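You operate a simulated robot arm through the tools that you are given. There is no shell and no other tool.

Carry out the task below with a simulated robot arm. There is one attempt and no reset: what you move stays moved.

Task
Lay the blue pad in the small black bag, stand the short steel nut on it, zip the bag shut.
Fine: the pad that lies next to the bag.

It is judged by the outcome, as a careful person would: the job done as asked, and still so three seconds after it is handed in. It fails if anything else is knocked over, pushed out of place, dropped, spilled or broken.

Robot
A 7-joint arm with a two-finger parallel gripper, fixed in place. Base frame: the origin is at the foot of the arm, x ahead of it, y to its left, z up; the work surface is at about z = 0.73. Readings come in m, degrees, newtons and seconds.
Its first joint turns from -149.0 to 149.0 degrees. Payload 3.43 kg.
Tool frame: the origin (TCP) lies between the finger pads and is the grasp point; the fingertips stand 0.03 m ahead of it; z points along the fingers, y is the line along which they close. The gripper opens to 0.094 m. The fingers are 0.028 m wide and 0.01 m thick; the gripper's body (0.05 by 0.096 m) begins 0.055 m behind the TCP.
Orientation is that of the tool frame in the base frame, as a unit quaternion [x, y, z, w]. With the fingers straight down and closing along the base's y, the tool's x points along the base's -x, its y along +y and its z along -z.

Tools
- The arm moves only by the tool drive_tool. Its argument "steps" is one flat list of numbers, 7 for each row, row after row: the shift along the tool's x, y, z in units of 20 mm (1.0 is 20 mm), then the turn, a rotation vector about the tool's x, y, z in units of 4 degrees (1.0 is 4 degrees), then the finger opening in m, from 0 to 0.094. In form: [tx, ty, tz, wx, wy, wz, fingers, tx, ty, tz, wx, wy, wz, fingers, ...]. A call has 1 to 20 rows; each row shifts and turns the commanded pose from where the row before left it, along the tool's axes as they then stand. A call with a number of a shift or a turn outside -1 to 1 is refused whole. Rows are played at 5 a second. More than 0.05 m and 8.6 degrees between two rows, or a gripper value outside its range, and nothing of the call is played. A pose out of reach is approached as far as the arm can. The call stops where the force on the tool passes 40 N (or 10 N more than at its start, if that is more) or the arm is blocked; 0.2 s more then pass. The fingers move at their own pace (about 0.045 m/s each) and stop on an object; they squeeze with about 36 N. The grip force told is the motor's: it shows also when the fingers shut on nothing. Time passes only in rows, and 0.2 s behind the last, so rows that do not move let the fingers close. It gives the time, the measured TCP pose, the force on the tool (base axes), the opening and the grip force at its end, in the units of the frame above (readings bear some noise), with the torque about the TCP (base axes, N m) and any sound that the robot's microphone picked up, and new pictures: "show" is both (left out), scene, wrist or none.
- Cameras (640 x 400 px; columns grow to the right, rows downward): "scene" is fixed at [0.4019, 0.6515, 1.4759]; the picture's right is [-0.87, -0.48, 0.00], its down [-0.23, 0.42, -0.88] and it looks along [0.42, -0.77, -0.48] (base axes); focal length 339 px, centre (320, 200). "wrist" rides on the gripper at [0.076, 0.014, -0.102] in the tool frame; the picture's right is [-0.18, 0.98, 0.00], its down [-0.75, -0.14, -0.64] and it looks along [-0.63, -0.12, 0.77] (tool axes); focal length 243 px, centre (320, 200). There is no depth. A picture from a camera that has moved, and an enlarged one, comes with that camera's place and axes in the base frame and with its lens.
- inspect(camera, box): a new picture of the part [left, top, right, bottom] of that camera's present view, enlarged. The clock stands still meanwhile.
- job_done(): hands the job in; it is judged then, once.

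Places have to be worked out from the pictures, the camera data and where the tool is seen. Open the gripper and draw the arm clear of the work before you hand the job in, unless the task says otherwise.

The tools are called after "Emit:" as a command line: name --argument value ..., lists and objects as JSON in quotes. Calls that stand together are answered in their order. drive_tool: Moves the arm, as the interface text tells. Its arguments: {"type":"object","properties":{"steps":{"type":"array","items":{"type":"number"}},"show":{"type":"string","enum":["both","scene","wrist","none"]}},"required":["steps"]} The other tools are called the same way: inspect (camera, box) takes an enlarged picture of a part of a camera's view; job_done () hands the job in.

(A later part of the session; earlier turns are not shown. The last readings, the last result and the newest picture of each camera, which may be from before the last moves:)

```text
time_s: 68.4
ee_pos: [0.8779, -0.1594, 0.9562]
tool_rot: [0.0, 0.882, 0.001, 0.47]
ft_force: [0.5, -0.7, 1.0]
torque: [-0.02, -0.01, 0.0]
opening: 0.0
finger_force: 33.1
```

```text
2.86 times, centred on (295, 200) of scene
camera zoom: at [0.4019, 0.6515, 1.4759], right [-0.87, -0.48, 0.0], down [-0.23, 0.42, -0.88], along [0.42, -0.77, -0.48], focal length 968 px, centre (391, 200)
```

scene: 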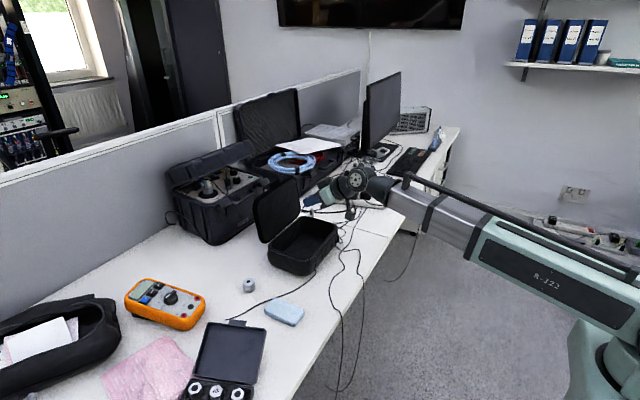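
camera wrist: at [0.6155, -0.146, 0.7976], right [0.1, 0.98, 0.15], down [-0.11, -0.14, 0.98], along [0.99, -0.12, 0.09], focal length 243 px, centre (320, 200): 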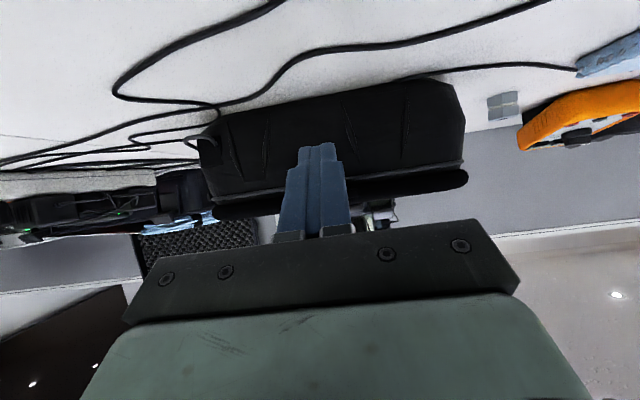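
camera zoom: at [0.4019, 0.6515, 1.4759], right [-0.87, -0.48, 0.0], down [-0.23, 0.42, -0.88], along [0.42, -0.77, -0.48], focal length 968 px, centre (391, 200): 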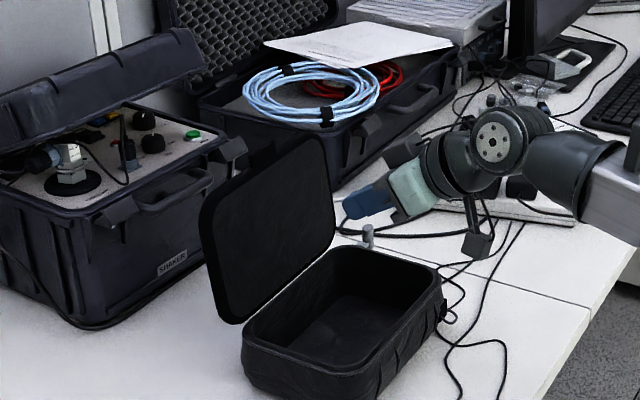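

The lid stays open on its own. Next the pad: I back off a bit more and bring the tool upright again, opening the gripper.

Emit:
drive_tool --steps '[0.42, 0, -0.62, 0, 0, 0, 0, 0.42, 0, -0.62, 0, 0, 0, 0, 0.42, 0, -0.62, 0, 0, 0, 0, 0.42, 0, -0.62, 0, 0, 0, 0, 0, 0, 0, 0, 1, 0, 0.02, 0, 0, 0, 0, 1, 0, 0.04, 0, 0, 0, 0, 1, 0, 0.06, 0, 0, 0, 0, 1, 0, 0.09, 0, 0, 0, 0, 1, 0, 0.09, 0, 0, 0, 0, 1, 0, 0.09, 0, 0, 0, 0, 1, 0, 0.09, 0, 0, 0, 0, 1, 0, 0.09, 0, 0, 0, 0, 1, 0, 0.09, 0, 0, 0, 0, 1, 0, 0.09, 0, 0, 0, 0, 1, 0, 0.09, 0, 0, 0, 0, 1, 0, 0.09, 0, 0, 0, 0, 1, 0, 0.09, 0, 0, 0, 0, 1, 0, 0.09]' --show "wrist"

Emit:
inspect --camera "wrist" --box '[180, 60, 480, 250]'

```text
time_s: 72.2
ee_pos: [0.8197, -0.158, 0.9569]
tool_rot: [0.0, 1.0, 0.0, -0.002]
ft_force: [0.7, 0.0, 0.3]
torque: [-0.05, -0.03, -0.03]
opening: 0.09
finger_force: 0.1
camera wrist: at [0.7431, -0.1453, 1.0592], right [0.18, 0.98, 0.0], down [0.75, -0.14, 0.64], along [0.63, -0.12, -0.77], focal length 243 px, centre (320, 200)
```

wrist: 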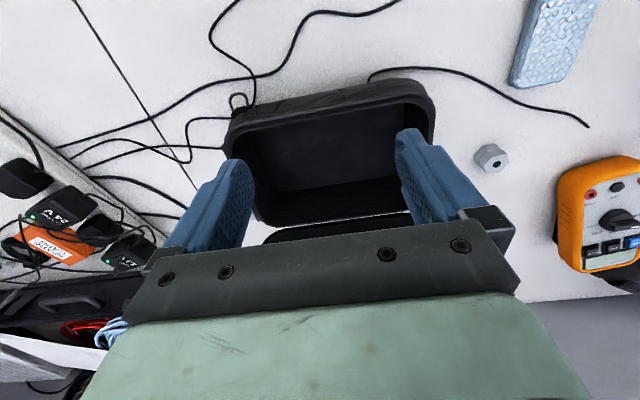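

```text
2.11 times, centred on (330, 155) of wrist
camera zoom: at [0.7431, -0.1453, 1.0592], right [0.18, 0.98, 0.0], down [0.75, -0.14, 0.64], along [0.63, -0.12, -0.77], focal length 511 px, centre (299, 295)
```

zoom: 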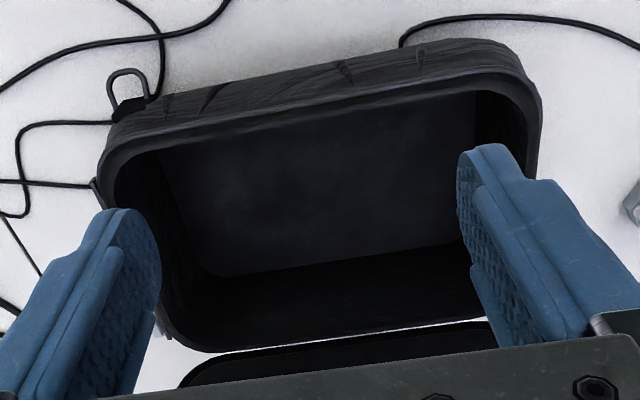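

The bag interior is visible and empty. I compare the bag's base with the earlier enlargement, to check that it did not shift while the lid was opened.

Emit:
inspect --camera "scene" --box '[265, 230, 335, 280]'

Emit:
inspect --camera "scene" --box '[255, 180, 355, 280]'

```text
8.00 times, centred on (300, 255) of scene
camera zoom: at [0.4019, 0.6515, 1.4759], right [-0.87, -0.48, 0.0], down [-0.23, 0.42, -0.88], along [0.42, -0.77, -0.48], focal length 2711 px, centre (480, -240)
```

zoom: 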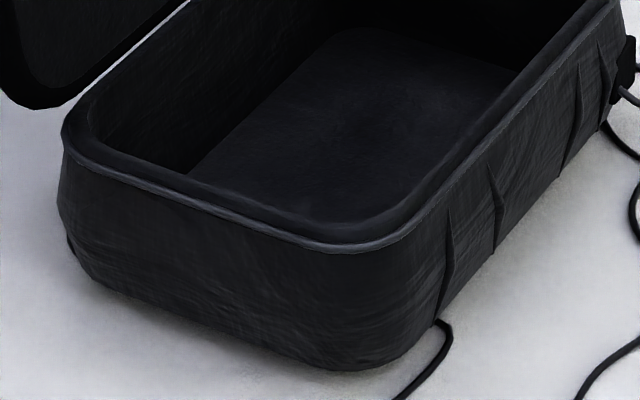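

```text
4.00 times, centred on (305, 230) of scene
camera zoom: at [0.4019, 0.6515, 1.4759], right [-0.87, -0.48, 0.0], down [-0.23, 0.42, -0.88], along [0.42, -0.77, -0.48], focal length 1355 px, centre (380, 80)
```

zoom: 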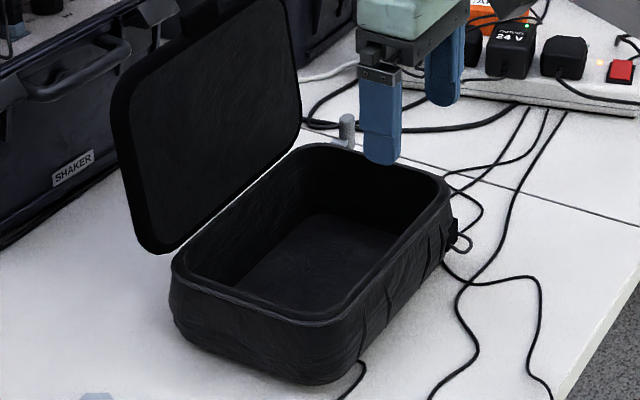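

The bag slid about 18–20 mm outward (+x) while I pried the lid; its front rim is now at x≈0.833. That hurts reach, so I put it back. I'll lower the open fingers inside and draw the front wall gently toward the robot.

Emit:
drive_tool --steps '[-0.917, 0, 0, 0, 0, 0, 0.09, -0.917, 0, 0, 0, 0, 0, 0.09, -0.917, 0, 0, 0, 0, 0, 0.09, 0, 0, 0.97, 0, 0, 0, 0.09, 0, 0, 0.97, 0, 0, 0, 0.09, 0, 0, 0.97, 0, 0, 0, 0.09, 0, 0, 0.97, 0, 0, 0, 0.09, 0, 0, 0.97, 0, 0, 0, 0.09, 0, 0, 0.97, 0, 0, 0, 0.09]' --show "none"

Emit:
inspect --camera "scene" --box '[255, 160, 375, 280]'

Emit:
inspect --camera "wrist" --box '[160, 60, 480, 250]'

```text
time_s: 74.2
ee_pos: [0.874, -0.1614, 0.8421]
tool_rot: [0.0, 1.0, 0.001, 0.0]
ft_force: [-0.6, 0.1, 0.0]
torque: [0.03, -0.04, -0.01]
opening: 0.0898
finger_force: 0.0
```

```text
3.33 times, centred on (315, 220) of scene
camera zoom: at [0.4019, 0.6515, 1.4759], right [-0.87, -0.48, 0.0], down [-0.23, 0.42, -0.88], along [0.42, -0.77, -0.48], focal length 1130 px, centre (337, 133)
```

zoom: 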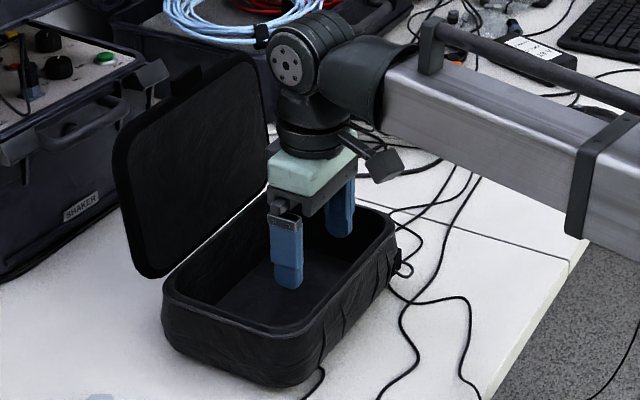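

```text
2.00 times, centred on (320, 155) of wrist
camera zoom: at [0.799, -0.147, 0.9435], right [0.18, 0.98, 0.0], down [0.75, -0.14, 0.64], along [0.63, -0.12, -0.77], focal length 485 px, centre (320, 290)
```

zoom: 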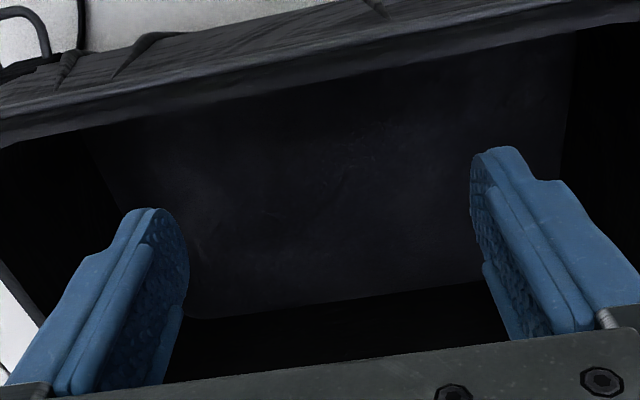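

The fingers are inside, clear of the walls. I go down 35 mm more, then draw slowly toward the robot; the wall should be met at TCP x≈0.854 and the bag carried about 19 mm.

Emit:
drive_tool --steps '[0, 0, 0.9, 0, 0, 0, 0.09, 0, 0, 0.85, 0, 0, 0, 0.09, 0.4, 0, 0, 0, 0, 0, 0.09, 0.3, 0, 0, 0, 0, 0, 0.09, 0.15, 0, 0, 0, 0, 0, 0.09, 0.15, 0, 0, 0, 0, 0, 0.09, 0.15, 0, 0, 0, 0, 0, 0.09, 0.15, 0, 0, 0, 0, 0, 0.09]' --show "none"

Emit:
inspect --camera "scene" --box '[255, 180, 355, 280]'

```text
time_s: 76.0
ee_pos: [0.8486, -0.1602, 0.8064]
tool_rot: [0.0, 1.0, 0.001, 0.0]
ft_force: [5.0, 0.4, 3.1]
torque: [-0.03, 0.03, 0.03]
opening: 0.0897
finger_force: 0.2
```

```text
4.00 times, centred on (305, 230) of scene
camera zoom: at [0.4019, 0.6515, 1.4759], right [-0.87, -0.48, 0.0], down [-0.23, 0.42, -0.88], along [0.42, -0.77, -0.48], focal length 1355 px, centre (380, 80)
```

zoom: 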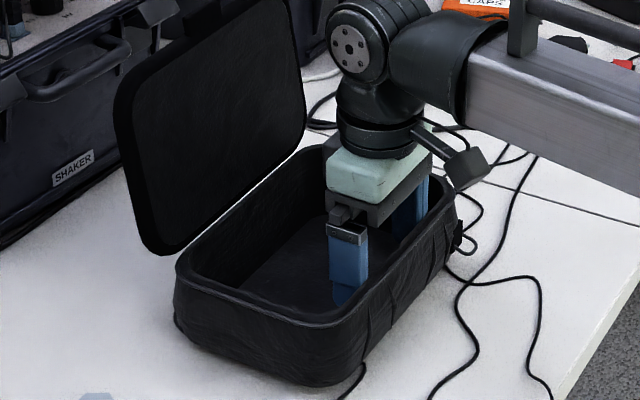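

The bag follows with about 5 N of friction. I continue the slow pull another 14 mm.

Emit:
drive_tool --steps '[0.14, 0, 0, 0, 0, 0, 0.09, 0.14, 0, 0, 0, 0, 0, 0.09, 0.14, 0, 0, 0, 0, 0, 0.09, 0.14, 0, 0, 0, 0, 0, 0.09, 0.14, 0, 0, 0, 0, 0, 0.09]' --show "none"

Emit:
inspect --camera "scene" --box '[265, 230, 335, 280]'

```text
time_s: 77.2
ee_pos: [0.8352, -0.1591, 0.8055]
tool_rot: [0.0, 1.0, 0.0, 0.001]
ft_force: [3.8, -0.6, 1.8]
torque: [0.0, 0.05, 0.01]
opening: 0.0899
finger_force: 0.0
```

```text
8.00 times, centred on (300, 255) of scene
camera zoom: at [0.4019, 0.6515, 1.4759], right [-0.87, -0.48, 0.0], down [-0.23, 0.42, -0.88], along [0.42, -0.77, -0.48], focal length 2711 px, centre (480, -240)
```

zoom: 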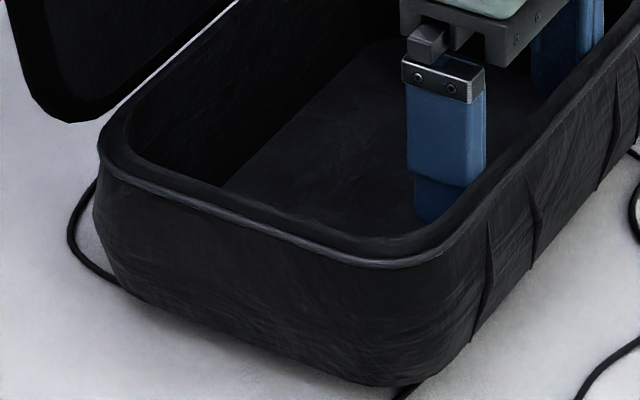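

The bag's base is back within about 2 mm of its original spot. I release the wall, lift out, and travel to a point above the pad at about (0.816, 0.09).

Emit:
drive_tool --steps '[-0.4, 0, 0, 0, 0, 0, 0.09, 0, 0, -1, 0, 0, 0, 0.09, 0, 0, -1, 0, 0, 0, 0.09, 0, 0, -1, 0, 0, 0, 0.09, 0, 0, -1, 0, 0, 0, 0.09, 0, 0, -1, 0, 0, 0, 0.09, 0, 0, -1, 0, 0, 0, 0.09, 0.21, 0.96, 0, 0, 0, 0, 0.09, 0.21, 0.96, 0, 0, 0, 0, 0.09, 0.21, 0.96, 0, 0, 0, 0, 0.09, 0.21, 0.96, 0, 0, 0, 0, 0.09, 0.21, 0.96, 0, 0, 0, 0, 0.09, 0.21, 0.96, 0, 0, 0, 0, 0.09, 0.21, 0.96, 0, 0, 0, 0, 0.09, 0.21, 0.96, 0, 0, 0, 0, 0.09, 0.21, 0.96, 0, 0, 0, 0, 0.09, 0.21, 0.96, 0, 0, 0, 0, 0.09, 0.21, 0.96, 0, 0, 0, 0, 0.09, 0.21, 0.96, 0, 0, 0, 0, 0.09, 0.21, 0.96, 0, 0, 0, 0, 0.09]' --show "both"

Emit:
inspect --camera "wrist" --box '[180, 40, 460, 240]'

```text
time_s: 81.4
ee_pos: [0.7873, 0.0902, 0.9258]
tool_rot: [0.0, 1.0, 0.0, -0.001]
ft_force: [0.3, -0.2, -0.5]
torque: [0.02, 0.02, -0.02]
opening: 0.09
finger_force: 0.0
camera wrist: at [0.7115, 0.1043, 1.028], right [0.18, 0.98, 0.0], down [0.75, -0.14, 0.64], along [0.63, -0.12, -0.77], focal length 243 px, centre (320, 200)
```

scene: 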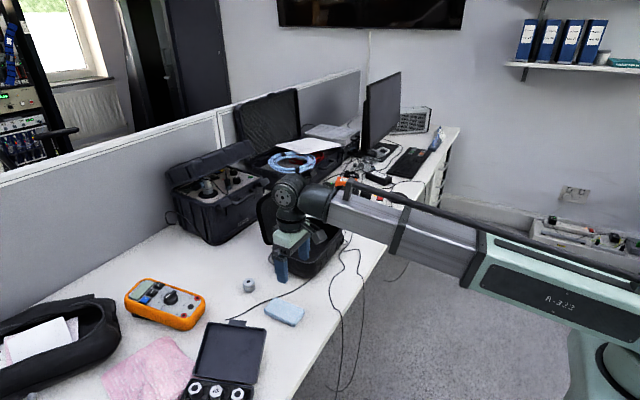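
wrist: 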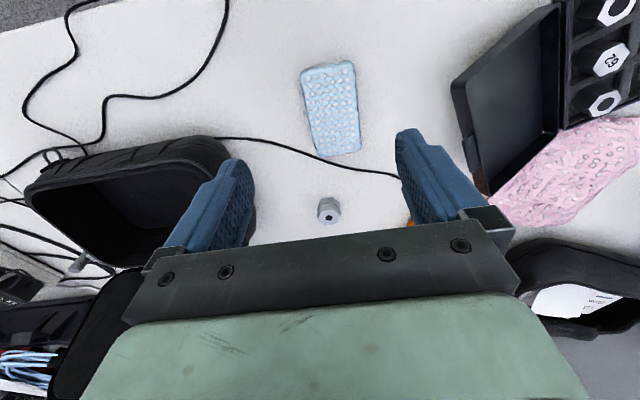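

```text
2.00 times, centred on (320, 140) of wrist
camera zoom: at [0.7115, 0.1043, 1.028], right [0.18, 0.98, 0.0], down [0.75, -0.14, 0.64], along [0.63, -0.12, -0.77], focal length 485 px, centre (320, 320)
```

zoom: 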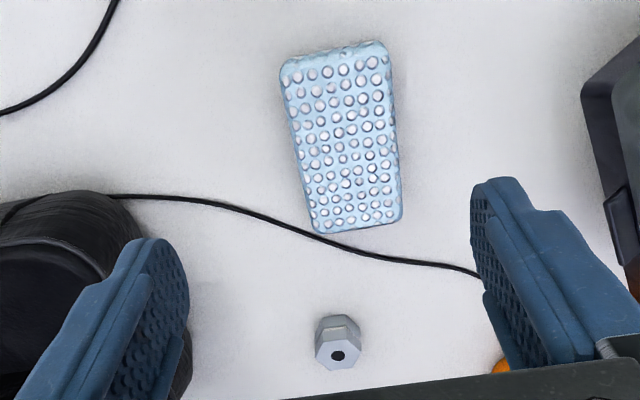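

The pad spans x 0.766–0.865, y 0.072–0.127 (about 98 × 55 × 20 mm), and its long side lies along x. Before grasping it I look closely at the lone nut and the ones in the case, to be sure which is the "short steel nut".

Emit:
inspect --camera "scene" --box '[230, 265, 270, 300]'

Emit:
inspect --camera "scene" --box '[170, 310, 280, 400]'

Emit:
inspect --camera "wrist" --box '[300, 180, 370, 230]'

Emit:
inspect --camera "wrist" --box '[440, 0, 640, 140]'

```text
11.43 times, centred on (250, 282) of scene
camera zoom: at [0.4019, 0.6515, 1.4759], right [-0.87, -0.48, 0.0], down [-0.23, 0.42, -0.88], along [0.42, -0.77, -0.48], focal length 3872 px, centre (1120, -743)
```

zoom: 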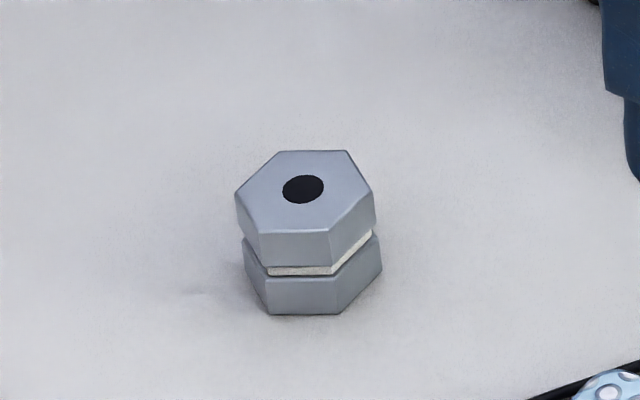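

```text
4.44 times, centred on (225, 355) of scene
camera zoom: at [0.4019, 0.6515, 1.4759], right [-0.87, -0.48, 0.0], down [-0.23, 0.42, -0.88], along [0.42, -0.77, -0.48], focal length 1506 px, centre (742, -489)
```

zoom: 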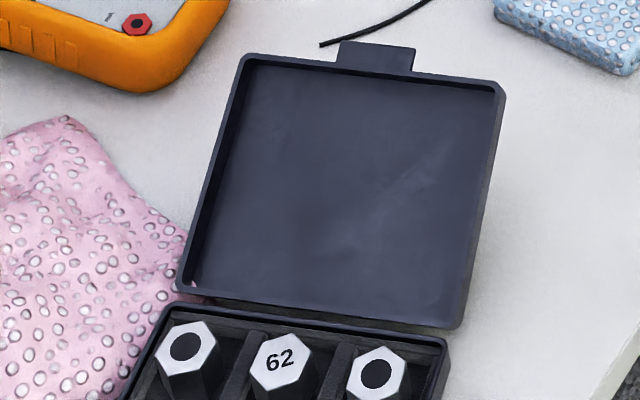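

```text
8.00 times, centred on (335, 205) of wrist
camera zoom: at [0.7115, 0.1043, 1.028], right [0.18, 0.98, 0.0], down [0.75, -0.14, 0.64], along [0.63, -0.12, -0.77], focal length 1941 px, centre (200, 160)
```

zoom: 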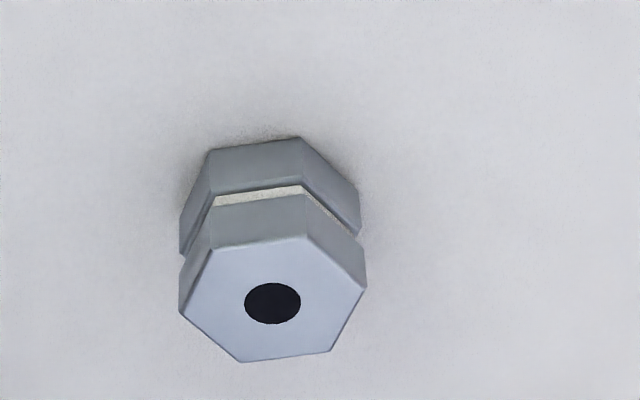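

```text
2.86 times, centred on (540, 70) of wrist
camera zoom: at [0.7115, 0.1043, 1.028], right [0.18, 0.98, 0.0], down [0.75, -0.14, 0.64], along [0.63, -0.12, -0.77], focal length 693 px, centre (-309, 571)
```

zoom: 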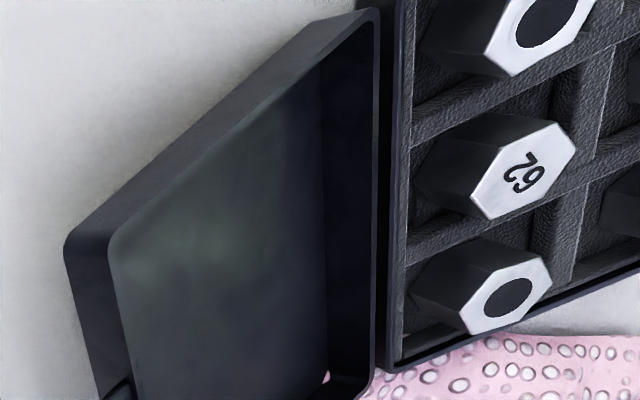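

The lone nut is the short steel one (hex, with a groove); the ones in the case are tall black ones. I now go over the pad's centre (0.815, 0.099) and descend partway with the fingers open 0.086.

Emit:
drive_tool --steps '[-0.46, 0.155, 0.9, 0, 0, 0, 0.086, -0.46, 0.155, 0.9, 0, 0, 0, 0.086, -0.46, 0.155, 0.9, 0, 0, 0, 0.086, 0, 0, 0.9, 0, 0, 0, 0.086, 0, 0, 0.9, 0, 0, 0, 0.086, 0, 0, 0.9, 0, 0, 0, 0.086, 0, 0, 0.7, 0, 0, 0, 0.086]' --show "wrist"

Emit:
inspect --camera "wrist" --box '[180, 40, 460, 240]'

Emit:
inspect --camera "scene" --box '[230, 220, 340, 340]'

```text
time_s: 83.0
ee_pos: [0.8158, 0.1001, 0.803]
tool_rot: [-0.001, 1.0, 0.001, 0.0]
ft_force: [0.1, -0.4, 0.1]
torque: [0.0, -0.02, 0.01]
opening: 0.0859
finger_force: 0.1
camera wrist: at [0.7397, 0.1135, 0.9059], right [0.18, 0.98, 0.0], down [0.75, -0.14, 0.64], along [0.63, -0.12, -0.77], focal length 243 px, centre (320, 200)
```

wrist: 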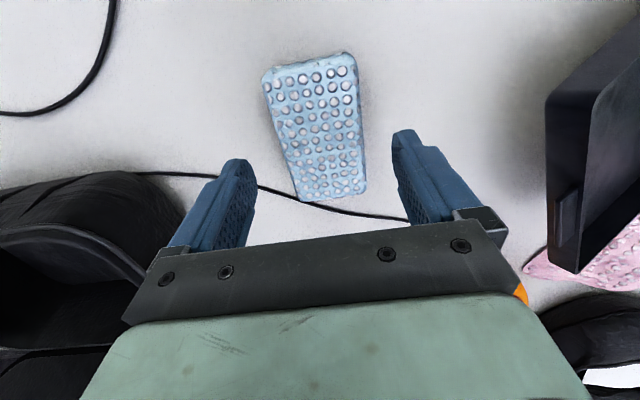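

```text
2.00 times, centred on (320, 140) of wrist
camera zoom: at [0.7397, 0.1135, 0.9059], right [0.18, 0.98, 0.0], down [0.75, -0.14, 0.64], along [0.63, -0.12, -0.77], focal length 485 px, centre (320, 320)
```

zoom: 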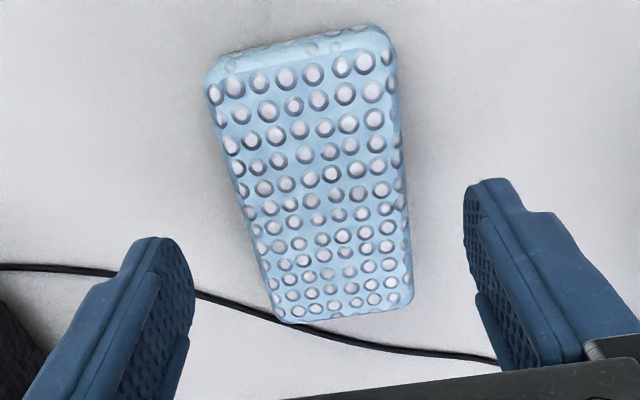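

```text
3.33 times, centred on (285, 280) of scene
camera zoom: at [0.4019, 0.6515, 1.4759], right [-0.87, -0.48, 0.0], down [-0.23, 0.42, -0.88], along [0.42, -0.77, -0.48], focal length 1130 px, centre (437, -67)
```

zoom: 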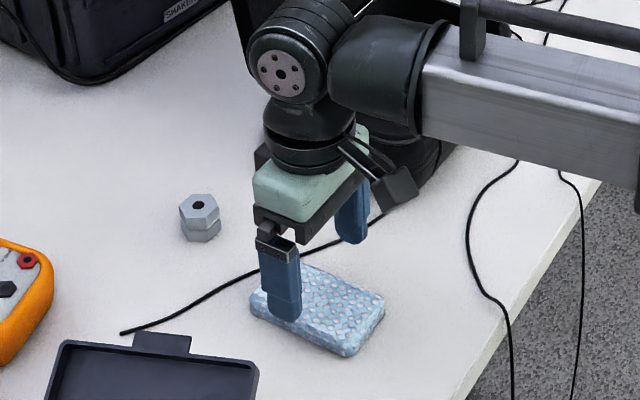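

The fingers straddle the pad symmetrically (pad centre (0.816, 0.100)). I descend 39 mm so the tips stay about 4 mm above the table, then close on the pad's long sides.

Emit:
drive_tool --steps '[0, 0, 0.7, 0, 0, 0, 0.086, 0, 0, 0.7, 0, 0, 0, 0.086, 0, 0, 0.55, 0, 0, 0, 0.086, 0, 0, 0, 0, 0, 0, 0.07, 0, 0, 0, 0, 0, 0, 0.06, 0, 0, 0, 0, 0, 0, 0.05, 0, 0, 0, 0, 0, 0, 0.045, 0, 0, 0, 0, 0, 0, 0.045]' --show "wrist"

Emit:
inspect --camera "scene" --box '[230, 220, 340, 340]'

```text
time_s: 84.8
ee_pos: [0.8148, 0.0977, 0.7641]
tool_rot: [0.0, 1.0, 0.0, 0.001]
ft_force: [0.4, 0.4, -0.3]
torque: [-0.01, -0.02, -0.02]
opening: 0.0583
finger_force: 35.4
camera wrist: at [0.7386, 0.1123, 0.8665], right [0.18, 0.98, 0.0], down [0.75, -0.14, 0.64], along [0.63, -0.12, -0.77], focal length 243 px, centre (320, 200)
```

wrist: 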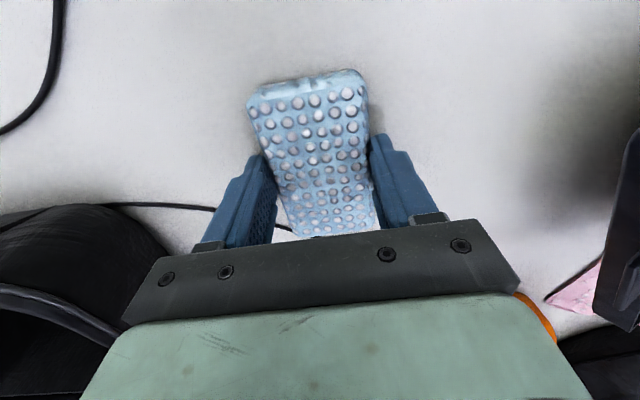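

```text
3.33 times, centred on (285, 280) of scene
camera zoom: at [0.4019, 0.6515, 1.4759], right [-0.87, -0.48, 0.0], down [-0.23, 0.42, -0.88], along [0.42, -0.77, -0.48], focal length 1130 px, centre (437, -67)
```

zoom: 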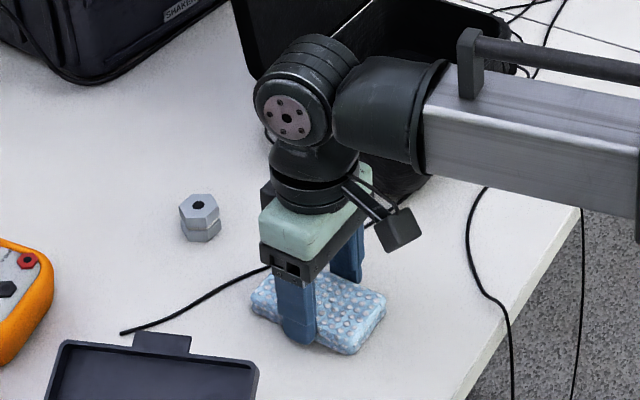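

The pad is held (0.058 opening, 35 N). I lift it straight up about 155 mm and check the hold.

Emit:
drive_tool --steps '[0, 0, -0.4, 0, 0, 0, 0.045, 0, 0, -0.6, 0, 0, 0, 0.045, 0, 0, -0.8, 0, 0, 0, 0.045, 0, 0, -0.9, 0, 0, 0, 0.045, 0, 0, -0.9, 0, 0, 0, 0.045, 0, 0, -0.9, 0, 0, 0, 0.045, 0, 0, -0.9, 0, 0, 0, 0.045, 0, 0, -0.9, 0, 0, 0, 0.045, 0, 0, -0.9, 0, 0, 0, 0.045, 0, 0, -0.5, 0, 0, 0, 0.045]' --show "wrist"

Emit:
inspect --camera "scene" --box '[230, 190, 350, 330]'

```text
time_s: 87.0
ee_pos: [0.814, 0.0997, 0.9177]
tool_rot: [0.0, 1.0, 0.0, 0.0]
ft_force: [0.9, 0.3, -1.0]
torque: [0.0, 0.0, 0.0]
opening: 0.0581
finger_force: 35.6
camera wrist: at [0.7392, 0.1138, 1.0201], right [0.18, 0.98, 0.0], down [0.75, -0.14, 0.64], along [0.63, -0.12, -0.77], focal length 243 px, centre (320, 200)
```

wrist: 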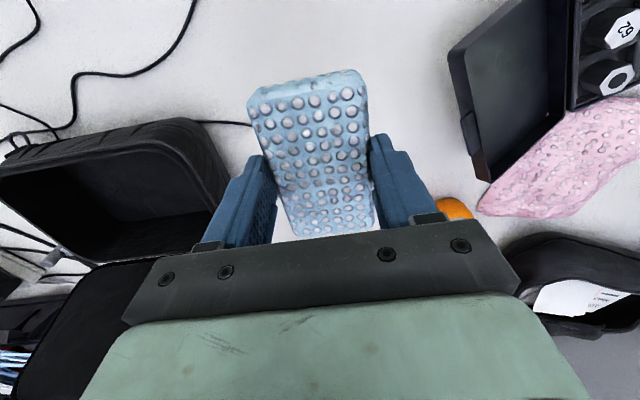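

```text
2.86 times, centred on (290, 260) of scene
camera zoom: at [0.4019, 0.6515, 1.4759], right [-0.87, -0.48, 0.0], down [-0.23, 0.42, -0.88], along [0.42, -0.77, -0.48], focal length 968 px, centre (406, 29)
```

zoom: 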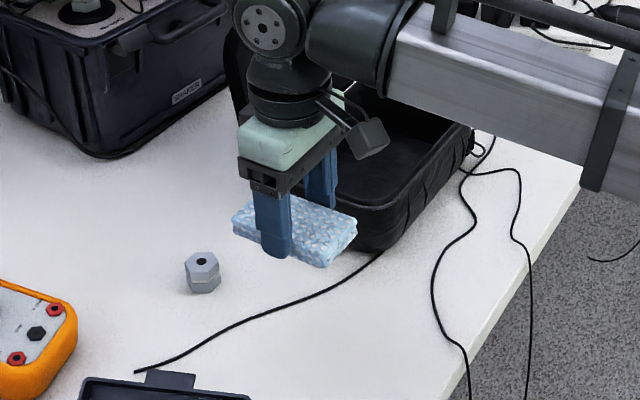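

The pad is held level and clear. I carry it to above the bag's middle at (0.8925, −0.160), with its underside about 78 mm over the rim.

Emit:
drive_tool --steps '[-0.302, -0.999, 0, 0, 0, 0, 0.045, -0.302, -0.999, 0, 0, 0, 0, 0.045, -0.302, -0.999, 0, 0, 0, 0, 0.045, -0.302, -0.999, 0, 0, 0, 0, 0.045, -0.302, -0.999, 0, 0, 0, 0, 0.045, -0.302, -0.999, 0, 0, 0, 0, 0.045, -0.302, -0.999, 0, 0, 0, 0, 0.045, -0.302, -0.999, 0, 0, 0, 0, 0.045, -0.302, -0.999, 0, 0, 0, 0, 0.045, -0.302, -0.999, 0, 0, 0, 0, 0.045, -0.302, -0.999, 0, 0, 0, 0, 0.045, -0.302, -0.999, 0, 0, 0, 0, 0.045, -0.302, -0.999, 0, 0, 0, 0, 0.045]' --show "wrist"

Emit:
inspect --camera "scene" --box '[245, 150, 365, 280]'

Emit:
inspect --camera "wrist" --box '[180, 40, 460, 240]'

```text
time_s: 89.8
ee_pos: [0.8956, -0.1598, 0.9179]
tool_rot: [0.001, 1.0, 0.0, 0.0]
ft_force: [-0.1, 0.4, 1.2]
torque: [0.01, -0.02, 0.02]
opening: 0.058
finger_force: 36.6
camera wrist: at [0.8199, -0.1463, 1.0202], right [0.18, 0.98, 0.0], down [0.75, -0.14, 0.64], along [0.63, -0.12, -0.77], focal length 243 px, centre (320, 200)
```

wrist: 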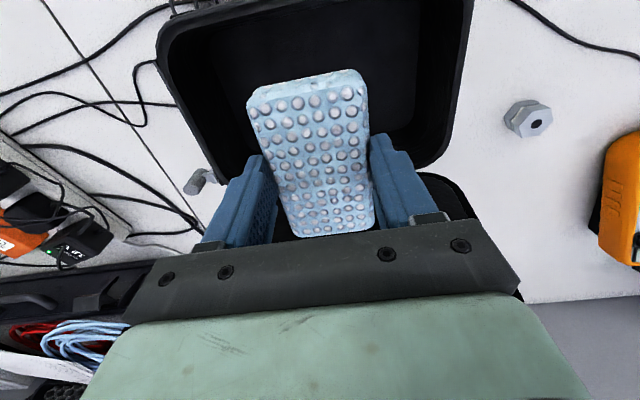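

```text
3.08 times, centred on (305, 215) of scene
camera zoom: at [0.4019, 0.6515, 1.4759], right [-0.87, -0.48, 0.0], down [-0.23, 0.42, -0.88], along [0.42, -0.77, -0.48], focal length 1043 px, centre (366, 154)
```

zoom: 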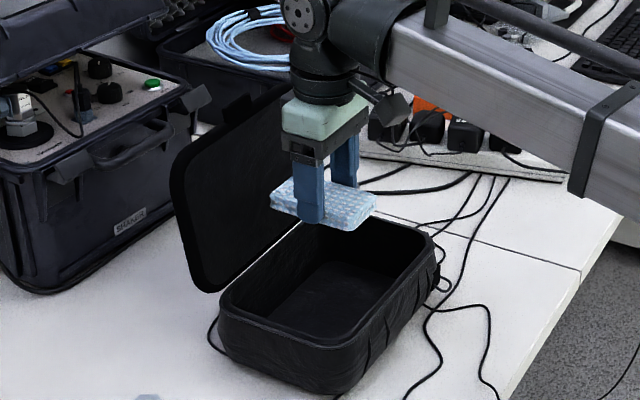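

```text
2.00 times, centred on (320, 140) of wrist
camera zoom: at [0.8199, -0.1463, 1.0202], right [0.18, 0.98, 0.0], down [0.75, -0.14, 0.64], along [0.63, -0.12, -0.77], focal length 485 px, centre (320, 320)
```

zoom: 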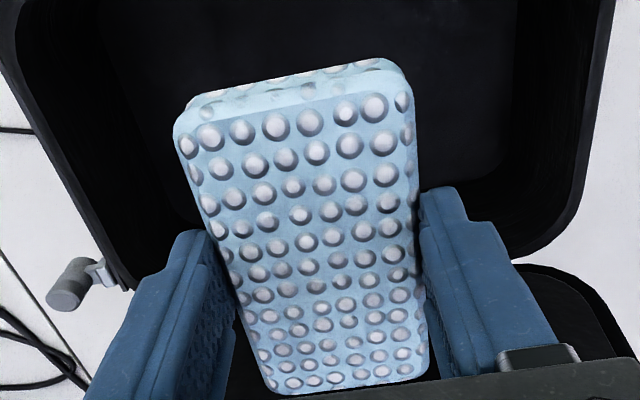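

The pad hangs centred over the opening with at least 18 mm of margin on all sides. I lower it in steps to just above the floor.

Emit:
drive_tool --steps '[0.1, 0, 0.9, 0, 0, 0, 0.045, 0, 0, 0.9, 0, 0, 0, 0.045, 0, 0, 0.9, 0, 0, 0, 0.045, 0, 0, 0.9, 0, 0, 0, 0.045, 0, 0, 0.9, 0, 0, 0, 0.045, 0, 0, 0.9, 0, 0, 0, 0.045, 0, 0, 0.5, 0, 0, 0, 0.045]' --show "wrist"

Emit:
inspect --camera "scene" --box '[245, 150, 365, 280]'

```text
time_s: 91.4
ee_pos: [0.8911, -0.1602, 0.8003]
tool_rot: [0.0, 1.0, 0.0, 0.0]
ft_force: [-0.5, -0.4, -0.1]
torque: [0.01, -0.03, 0.0]
opening: 0.058
finger_force: 35.8
camera wrist: at [0.8157, -0.1459, 0.9027], right [0.18, 0.98, 0.0], down [0.75, -0.14, 0.64], along [0.63, -0.12, -0.77], focal length 243 px, centre (320, 200)
```

wrist: 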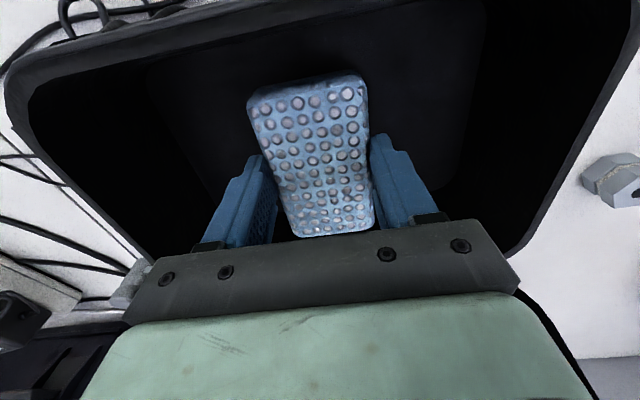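

```text
3.08 times, centred on (305, 215) of scene
camera zoom: at [0.4019, 0.6515, 1.4759], right [-0.87, -0.48, 0.0], down [-0.23, 0.42, -0.88], along [0.42, -0.77, -0.48], focal length 1043 px, centre (366, 154)
```

zoom: 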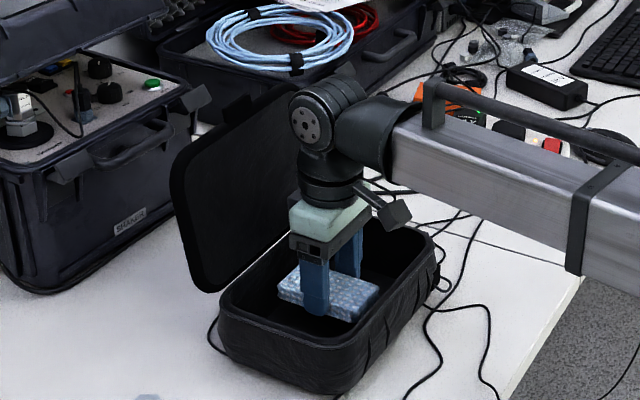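

The pad is inside, below the rim. I lower it slowly in 3 mm rows to feel the floor.

Emit:
drive_tool --steps '[0, 0, 0.15, 0, 0, 0, 0.045, 0, 0, 0.15, 0, 0, 0, 0.045, 0, 0, 0.15, 0, 0, 0, 0.045, 0, 0, 0.15, 0, 0, 0, 0.045, 0, 0, 0.15, 0, 0, 0, 0.045]' --show "none"

Emit:
drive_tool --steps '[0, 0, 0.1, 0, 0, 0, 0.045, 0, 0, 0.1, 0, 0, 0, 0.045]' --show "none"

```text
time_s: 92.6
ee_pos: [0.8921, -0.1594, 0.7858]
tool_rot: [0.0, 1.0, 0.0, 0.001]
ft_force: [-0.5, 0.4, 0.7]
torque: [0.0, 0.0, 0.03]
opening: 0.058
finger_force: 35.7
```

```text
time_s: 93.2
ee_pos: [0.8914, -0.1618, 0.7808]
tool_rot: [0.0, 1.0, 0.0, -0.001]
ft_force: [-0.1, -0.1, 0.0]
torque: [-0.02, -0.01, 0.0]
opening: 0.058
finger_force: 35.7
```

No contact yet at TCP z 0.781. I continue in 2 mm rows.

Emit:
drive_tool --steps '[0, 0, 0.1, 0, 0, 0, 0.045, 0, 0, 0.1, 0, 0, 0, 0.045]' --show "none"

Emit:
drive_tool --steps '[0, 0, 0.1, 0, 0, 0, 0.045]' --show "none"

```text
time_s: 93.8
ee_pos: [0.8899, -0.1601, 0.7788]
tool_rot: [0.001, 1.0, 0.001, 0.0]
ft_force: [0.2, -0.6, 0.0]
torque: [0.0, 0.0, -0.02]
opening: 0.0582
finger_force: 36.5
```

```text
time_s: 94.2
ee_pos: [0.8912, -0.162, 0.7754]
tool_rot: [0.0, 1.0, 0.0, 0.0]
ft_force: [-0.1, -0.3, 0.0]
torque: [0.01, -0.02, -0.01]
opening: 0.0581
finger_force: 35.7
```

Still free at 0.775. I keep going 2 mm at a time.

Emit:
drive_tool --steps '[0, 0, 0.1, 0, 0, 0, 0.045]' --show "none"

Emit:
drive_tool --steps '[0, 0, 0.1, 0, 0, 0, 0.045]' --show "none"

Emit:
inspect --camera "scene" --box '[265, 190, 345, 270]'

```text
time_s: 94.6
ee_pos: [0.8903, -0.1612, 0.7743]
tool_rot: [0.0, 1.0, 0.0, 0.0]
ft_force: [0.2, 0.1, 0.4]
torque: [0.06, -0.02, 0.01]
opening: 0.0584
finger_force: 36.3
```

```text
time_s: 95.0
ee_pos: [0.891, -0.1602, 0.7733]
tool_rot: [-0.001, 1.0, 0.001, 0.0]
ft_force: [0.0, 1.7, 5.3]
torque: [0.03, 0.02, 0.01]
opening: 0.0578
finger_force: 36.4
```

```text
5.00 times, centred on (305, 230) of scene
camera zoom: at [0.4019, 0.6515, 1.4759], right [-0.87, -0.48, 0.0], down [-0.23, 0.42, -0.88], along [0.42, -0.77, -0.48], focal length 1694 px, centre (395, 50)
```

zoom: 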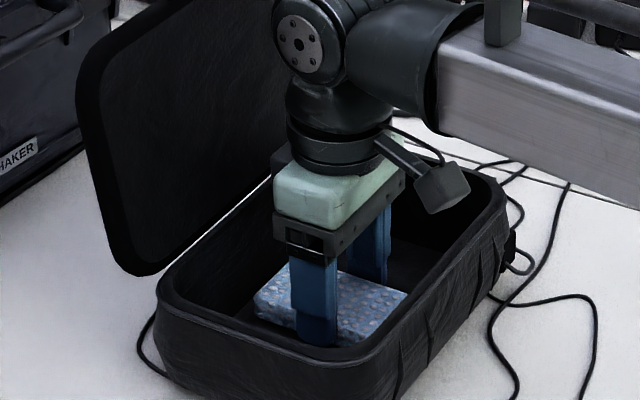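

Contact: 5 N upward, so the pad lies on the bag floor. I open the fingers and rise straight out.

Emit:
drive_tool --steps '[0, 0, 0, 0, 0, 0, 0.065, 0, 0, 0, 0, 0, 0, 0.075, 0, 0, 0, 0, 0, 0, 0.08, 0, 0, 0, 0, 0, 0, 0.08, 0, 0, -0.5, 0, 0, 0, 0.08, 0, 0, -0.8, 0, 0, 0, 0.08, 0, 0, -0.9, 0, 0, 0, 0.08, 0, 0, -0.9, 0, 0, 0, 0.08, 0, 0, -0.9, 0, 0, 0, 0.08, 0, 0, -0.9, 0, 0, 0, 0.08, 0, 0, -0.9, 0, 0, 0, 0.08, 0, 0, -0.9, 0, 0, 0, 0.08]' --show "wrist"

Emit:
inspect --camera "scene" --box '[245, 170, 365, 280]'

Emit:
inspect --camera "wrist" --box '[160, 0, 500, 240]'

```text
time_s: 97.6
ee_pos: [0.891, -0.1603, 0.9043]
tool_rot: [0.0, 1.0, 0.0, 0.0]
ft_force: [-0.7, -0.8, 0.2]
torque: [-0.04, 0.0, 0.02]
opening: 0.0799
finger_force: 0.0
camera wrist: at [0.8161, -0.1469, 1.0075], right [0.18, 0.98, 0.0], down [0.75, -0.14, 0.64], along [0.63, -0.12, -0.77], focal length 243 px, centre (320, 200)
```

wrist: 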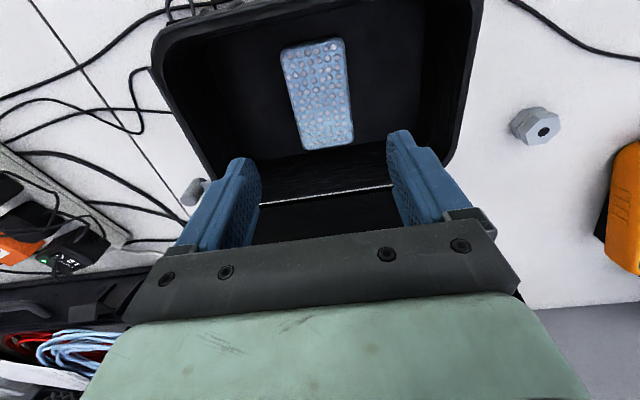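

```text
3.64 times, centred on (305, 225) of scene
camera zoom: at [0.4019, 0.6515, 1.4759], right [-0.87, -0.48, 0.0], down [-0.23, 0.42, -0.88], along [0.42, -0.77, -0.48], focal length 1232 px, centre (374, 109)
```

zoom: 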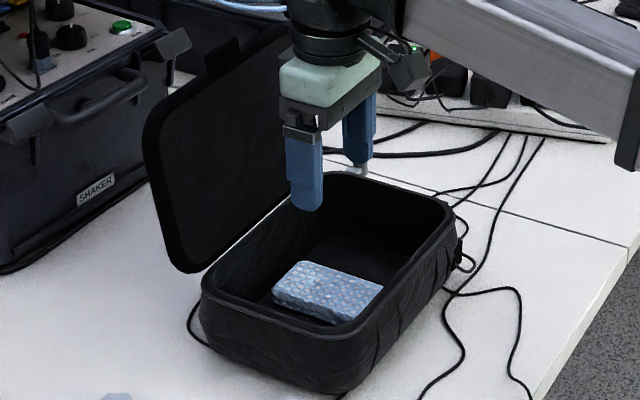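

```text
1.67 times, centred on (330, 120) of wrist
camera zoom: at [0.8161, -0.1469, 1.0075], right [0.18, 0.98, 0.0], down [0.75, -0.14, 0.64], along [0.63, -0.12, -0.77], focal length 404 px, centre (303, 333)
```

zoom: 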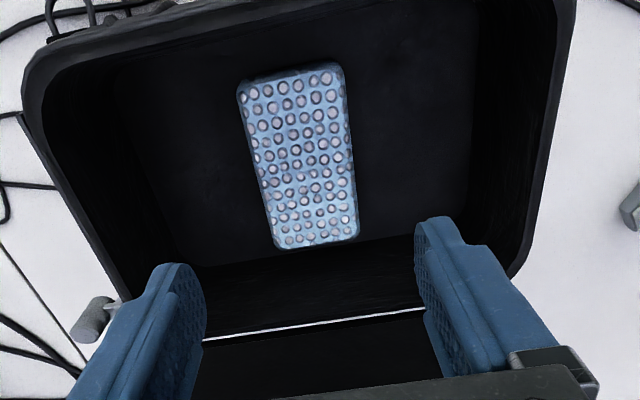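

The pad lies flat on the bag floor, centred at (0.895, −0.161). Next the nut: centre (0.973, 0.069), flats facing ±x and ±60°, 31 mm across flats and about 24 mm tall. I move out along y, clear of the open lid, and yaw 30° so the fingers will meet flats.

Emit:
drive_tool --steps '[0, 0.954, 0, 0, 0, 0, 0.07, 0, 0.954, 0, 0, 0, 0, 0.07, 0, 0.954, 0, 0, 0, 0, 0.07, 0, 0.954, 0, 0, 0, 0, 0.07, 0, 0.954, 0, 0, 0, 0, 0.07, 0, 0.954, 0, 0, 0, 0, 0.07, 0, 0.954, 0, 0, 0, 0, 0.07, 0, 0.954, 0, 0, 0, 0, 0.07, 0, 0.954, 0, 0, 0, 0, 0.07, 0, 0.954, 0, 0, 0, 0, 0.07, 0, 0.954, 0, 0, 0, 0, 0.07, 0, 0.954, 0, 0, 0, 0, 0.07, 0, 0, 0, 0, 0, -1, 0.07, 0, 0, 0, 0, 0, -1, 0.07, 0, 0, 0, 0, 0, -1, 0.07, 0, 0, 0, 0, 0, -1, 0.07, 0, 0, 0, 0, 0, -1, 0.07, 0, 0, 0, 0, 0, -1, 0.07, 0, 0, 0, 0, 0, -1, 0.07, 0, 0, 0, 0, 0, -0.5, 0.07]' --show "wrist"

Emit:
inspect --camera "wrist" --box '[200, 60, 440, 240]'

```text
time_s: 101.8
ee_pos: [0.891, 0.0673, 0.9039]
tool_rot: [-0.26, 0.966, 0.0, 0.0]
ft_force: [0.1, -0.9, -0.6]
torque: [0.02, -0.03, 0.01]
opening: 0.07
finger_force: 0.0
camera wrist: at [0.8181, 0.0424, 1.007], right [-0.33, 0.94, 0.0], down [0.72, 0.26, 0.64], along [0.61, 0.21, -0.77], focal length 243 px, centre (320, 200)
```

wrist: 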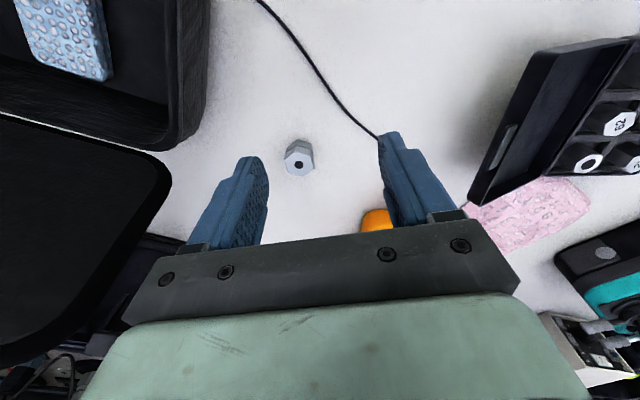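

```text
2.22 times, centred on (320, 150) of wrist
camera zoom: at [0.8181, 0.0424, 1.007], right [-0.33, 0.94, 0.0], down [0.72, 0.26, 0.64], along [0.61, 0.21, -0.77], focal length 539 px, centre (320, 311)
```

zoom: 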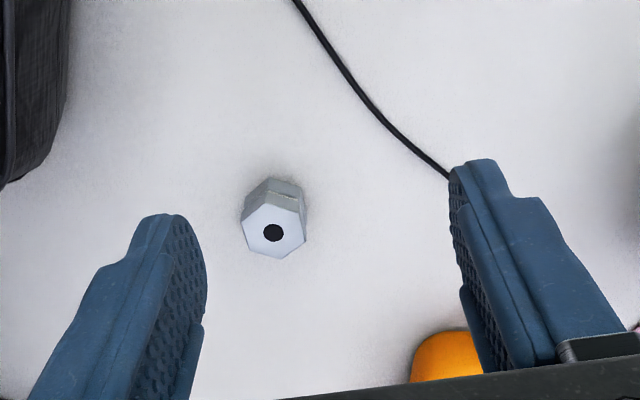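

The nut is at (0.974, 0.0685), and its flats now face the fingers. I move over it, descend to z≈0.80 and check alignment.

Emit:
drive_tool --steps '[-0.906, -0.506, 0, 0, 0, 0, 0.065, -0.906, -0.506, 0, 0, 0, 0, 0.065, -0.906, -0.506, 0, 0, 0, 0, 0.065, -0.906, -0.506, 0, 0, 0, 0, 0.065, 0, 0, 0.867, 0, 0, 0, 0.065, 0, 0, 0.867, 0, 0, 0, 0.065, 0, 0, 0.867, 0, 0, 0, 0.065, 0, 0, 0.867, 0, 0, 0, 0.065, 0, 0, 0.867, 0, 0, 0, 0.065, 0, 0, 0.6, 0, 0, 0, 0.065]' --show "both"

Emit:
inspect --camera "wrist" --box '[200, 80, 440, 240]'

Emit:
inspect --camera "scene" --box '[200, 220, 300, 310]'

```text
time_s: 104.0
ee_pos: [0.9725, 0.0694, 0.8058]
tool_rot: [-0.258, 0.966, 0.0, 0.0]
ft_force: [0.8, -0.2, -0.7]
torque: [-0.01, -0.02, 0.01]
opening: 0.0649
finger_force: 0.0
camera wrist: at [0.9004, 0.0434, 0.9081], right [-0.33, 0.94, 0.0], down [0.72, 0.25, 0.64], along [0.61, 0.21, -0.77], focal length 243 px, centre (320, 200)
```

scene: 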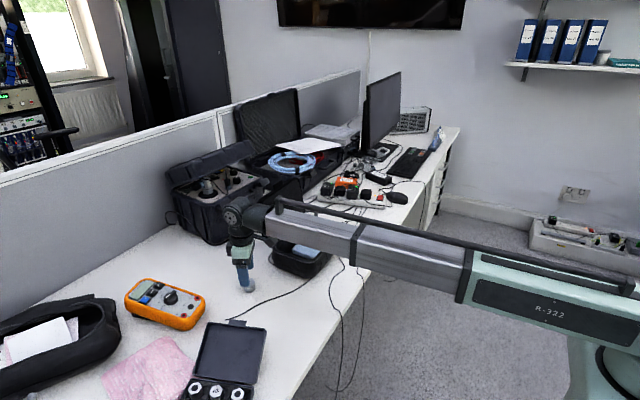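
wrist: 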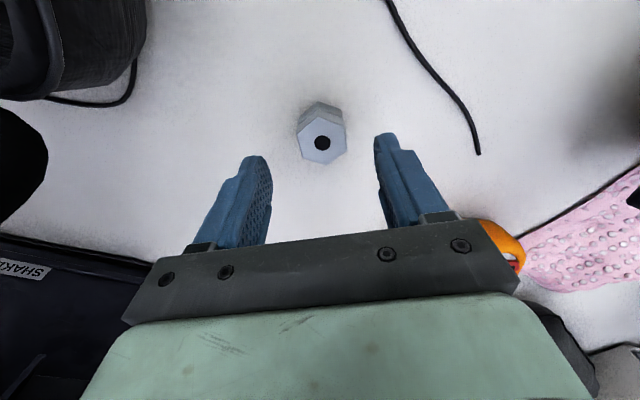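

```text
2.50 times, centred on (320, 160) of wrist
camera zoom: at [0.9004, 0.0434, 0.9081], right [-0.33, 0.94, 0.0], down [0.72, 0.25, 0.64], along [0.61, 0.21, -0.77], focal length 606 px, centre (320, 300)
```

zoom: 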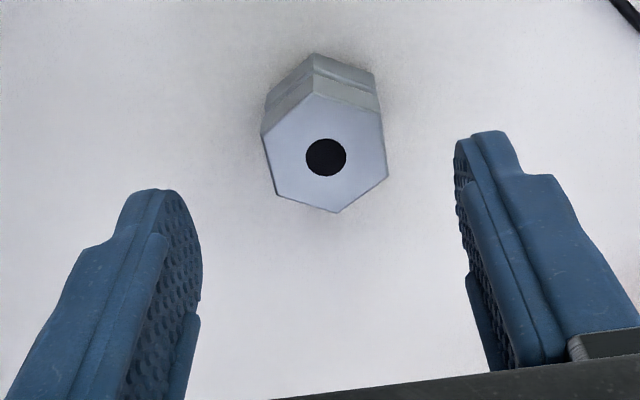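

```text
4.44 times, centred on (250, 265) of scene
camera zoom: at [0.4019, 0.6515, 1.4759], right [-0.87, -0.48, 0.0], down [-0.23, 0.42, -0.88], along [0.42, -0.77, -0.48], focal length 1506 px, centre (631, -89)
```

zoom: 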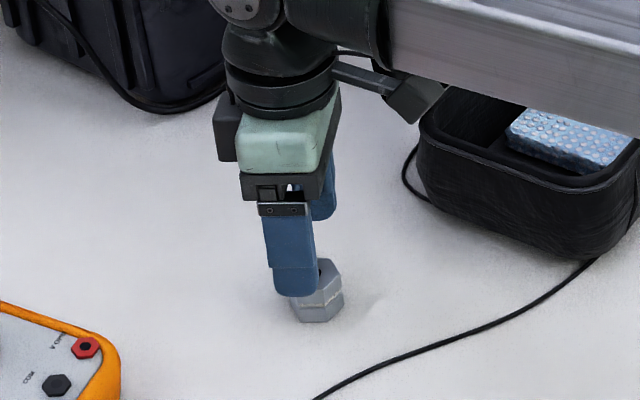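

The nut is centred between the fingers (0.9736, 0.070), top at z≈0.755. I descend 40 mm and close on its flats.

Emit:
drive_tool --steps '[0, 0, 0.7, 0, 0, 0, 0.065, 0, 0, 0.7, 0, 0, 0, 0.065, 0, 0, 0.58, 0, 0, 0, 0.065, 0, 0, 0, 0, 0, 0, 0.05, 0, 0, 0, 0, 0, 0, 0.04, 0, 0, 0, 0, 0, 0, 0.03, 0, 0, 0, 0, 0, 0, 0.02, 0, 0, 0, 0, 0, 0, 0.02]' --show "wrist"

Emit:
inspect --camera "scene" --box '[220, 250, 280, 310]'

Emit:
inspect --camera "wrist" --box '[200, 80, 440, 240]'

```text
time_s: 105.8
ee_pos: [0.9732, 0.0696, 0.766]
tool_rot: [-0.258, 0.966, 0.0, 0.0]
ft_force: [0.6, 0.5, 0.3]
torque: [0.03, 0.01, 0.01]
opening: 0.0314
finger_force: 36.0
camera wrist: at [0.9006, 0.0433, 0.8688], right [-0.33, 0.94, 0.0], down [0.72, 0.25, 0.64], along [0.61, 0.21, -0.77], focal length 243 px, centre (320, 200)
```

wrist: 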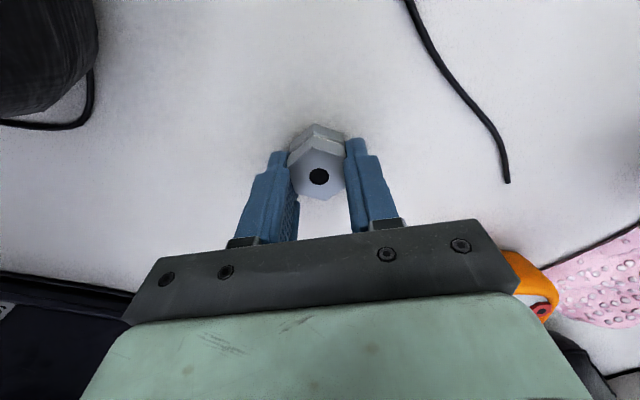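

```text
6.67 times, centred on (250, 280) of scene
camera zoom: at [0.4019, 0.6515, 1.4759], right [-0.87, -0.48, 0.0], down [-0.23, 0.42, -0.88], along [0.42, -0.77, -0.48], focal length 2259 px, centre (787, -333)
```

zoom: 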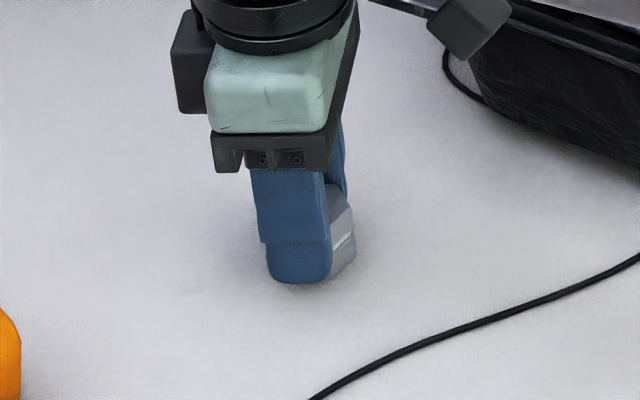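

```text
2.50 times, centred on (320, 160) of wrist
camera zoom: at [0.9006, 0.0433, 0.8688], right [-0.33, 0.94, 0.0], down [0.72, 0.25, 0.64], along [0.61, 0.21, -0.77], focal length 606 px, centre (320, 300)
```

zoom: 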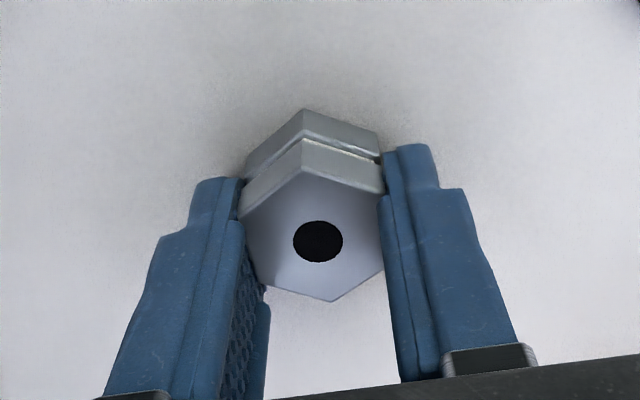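

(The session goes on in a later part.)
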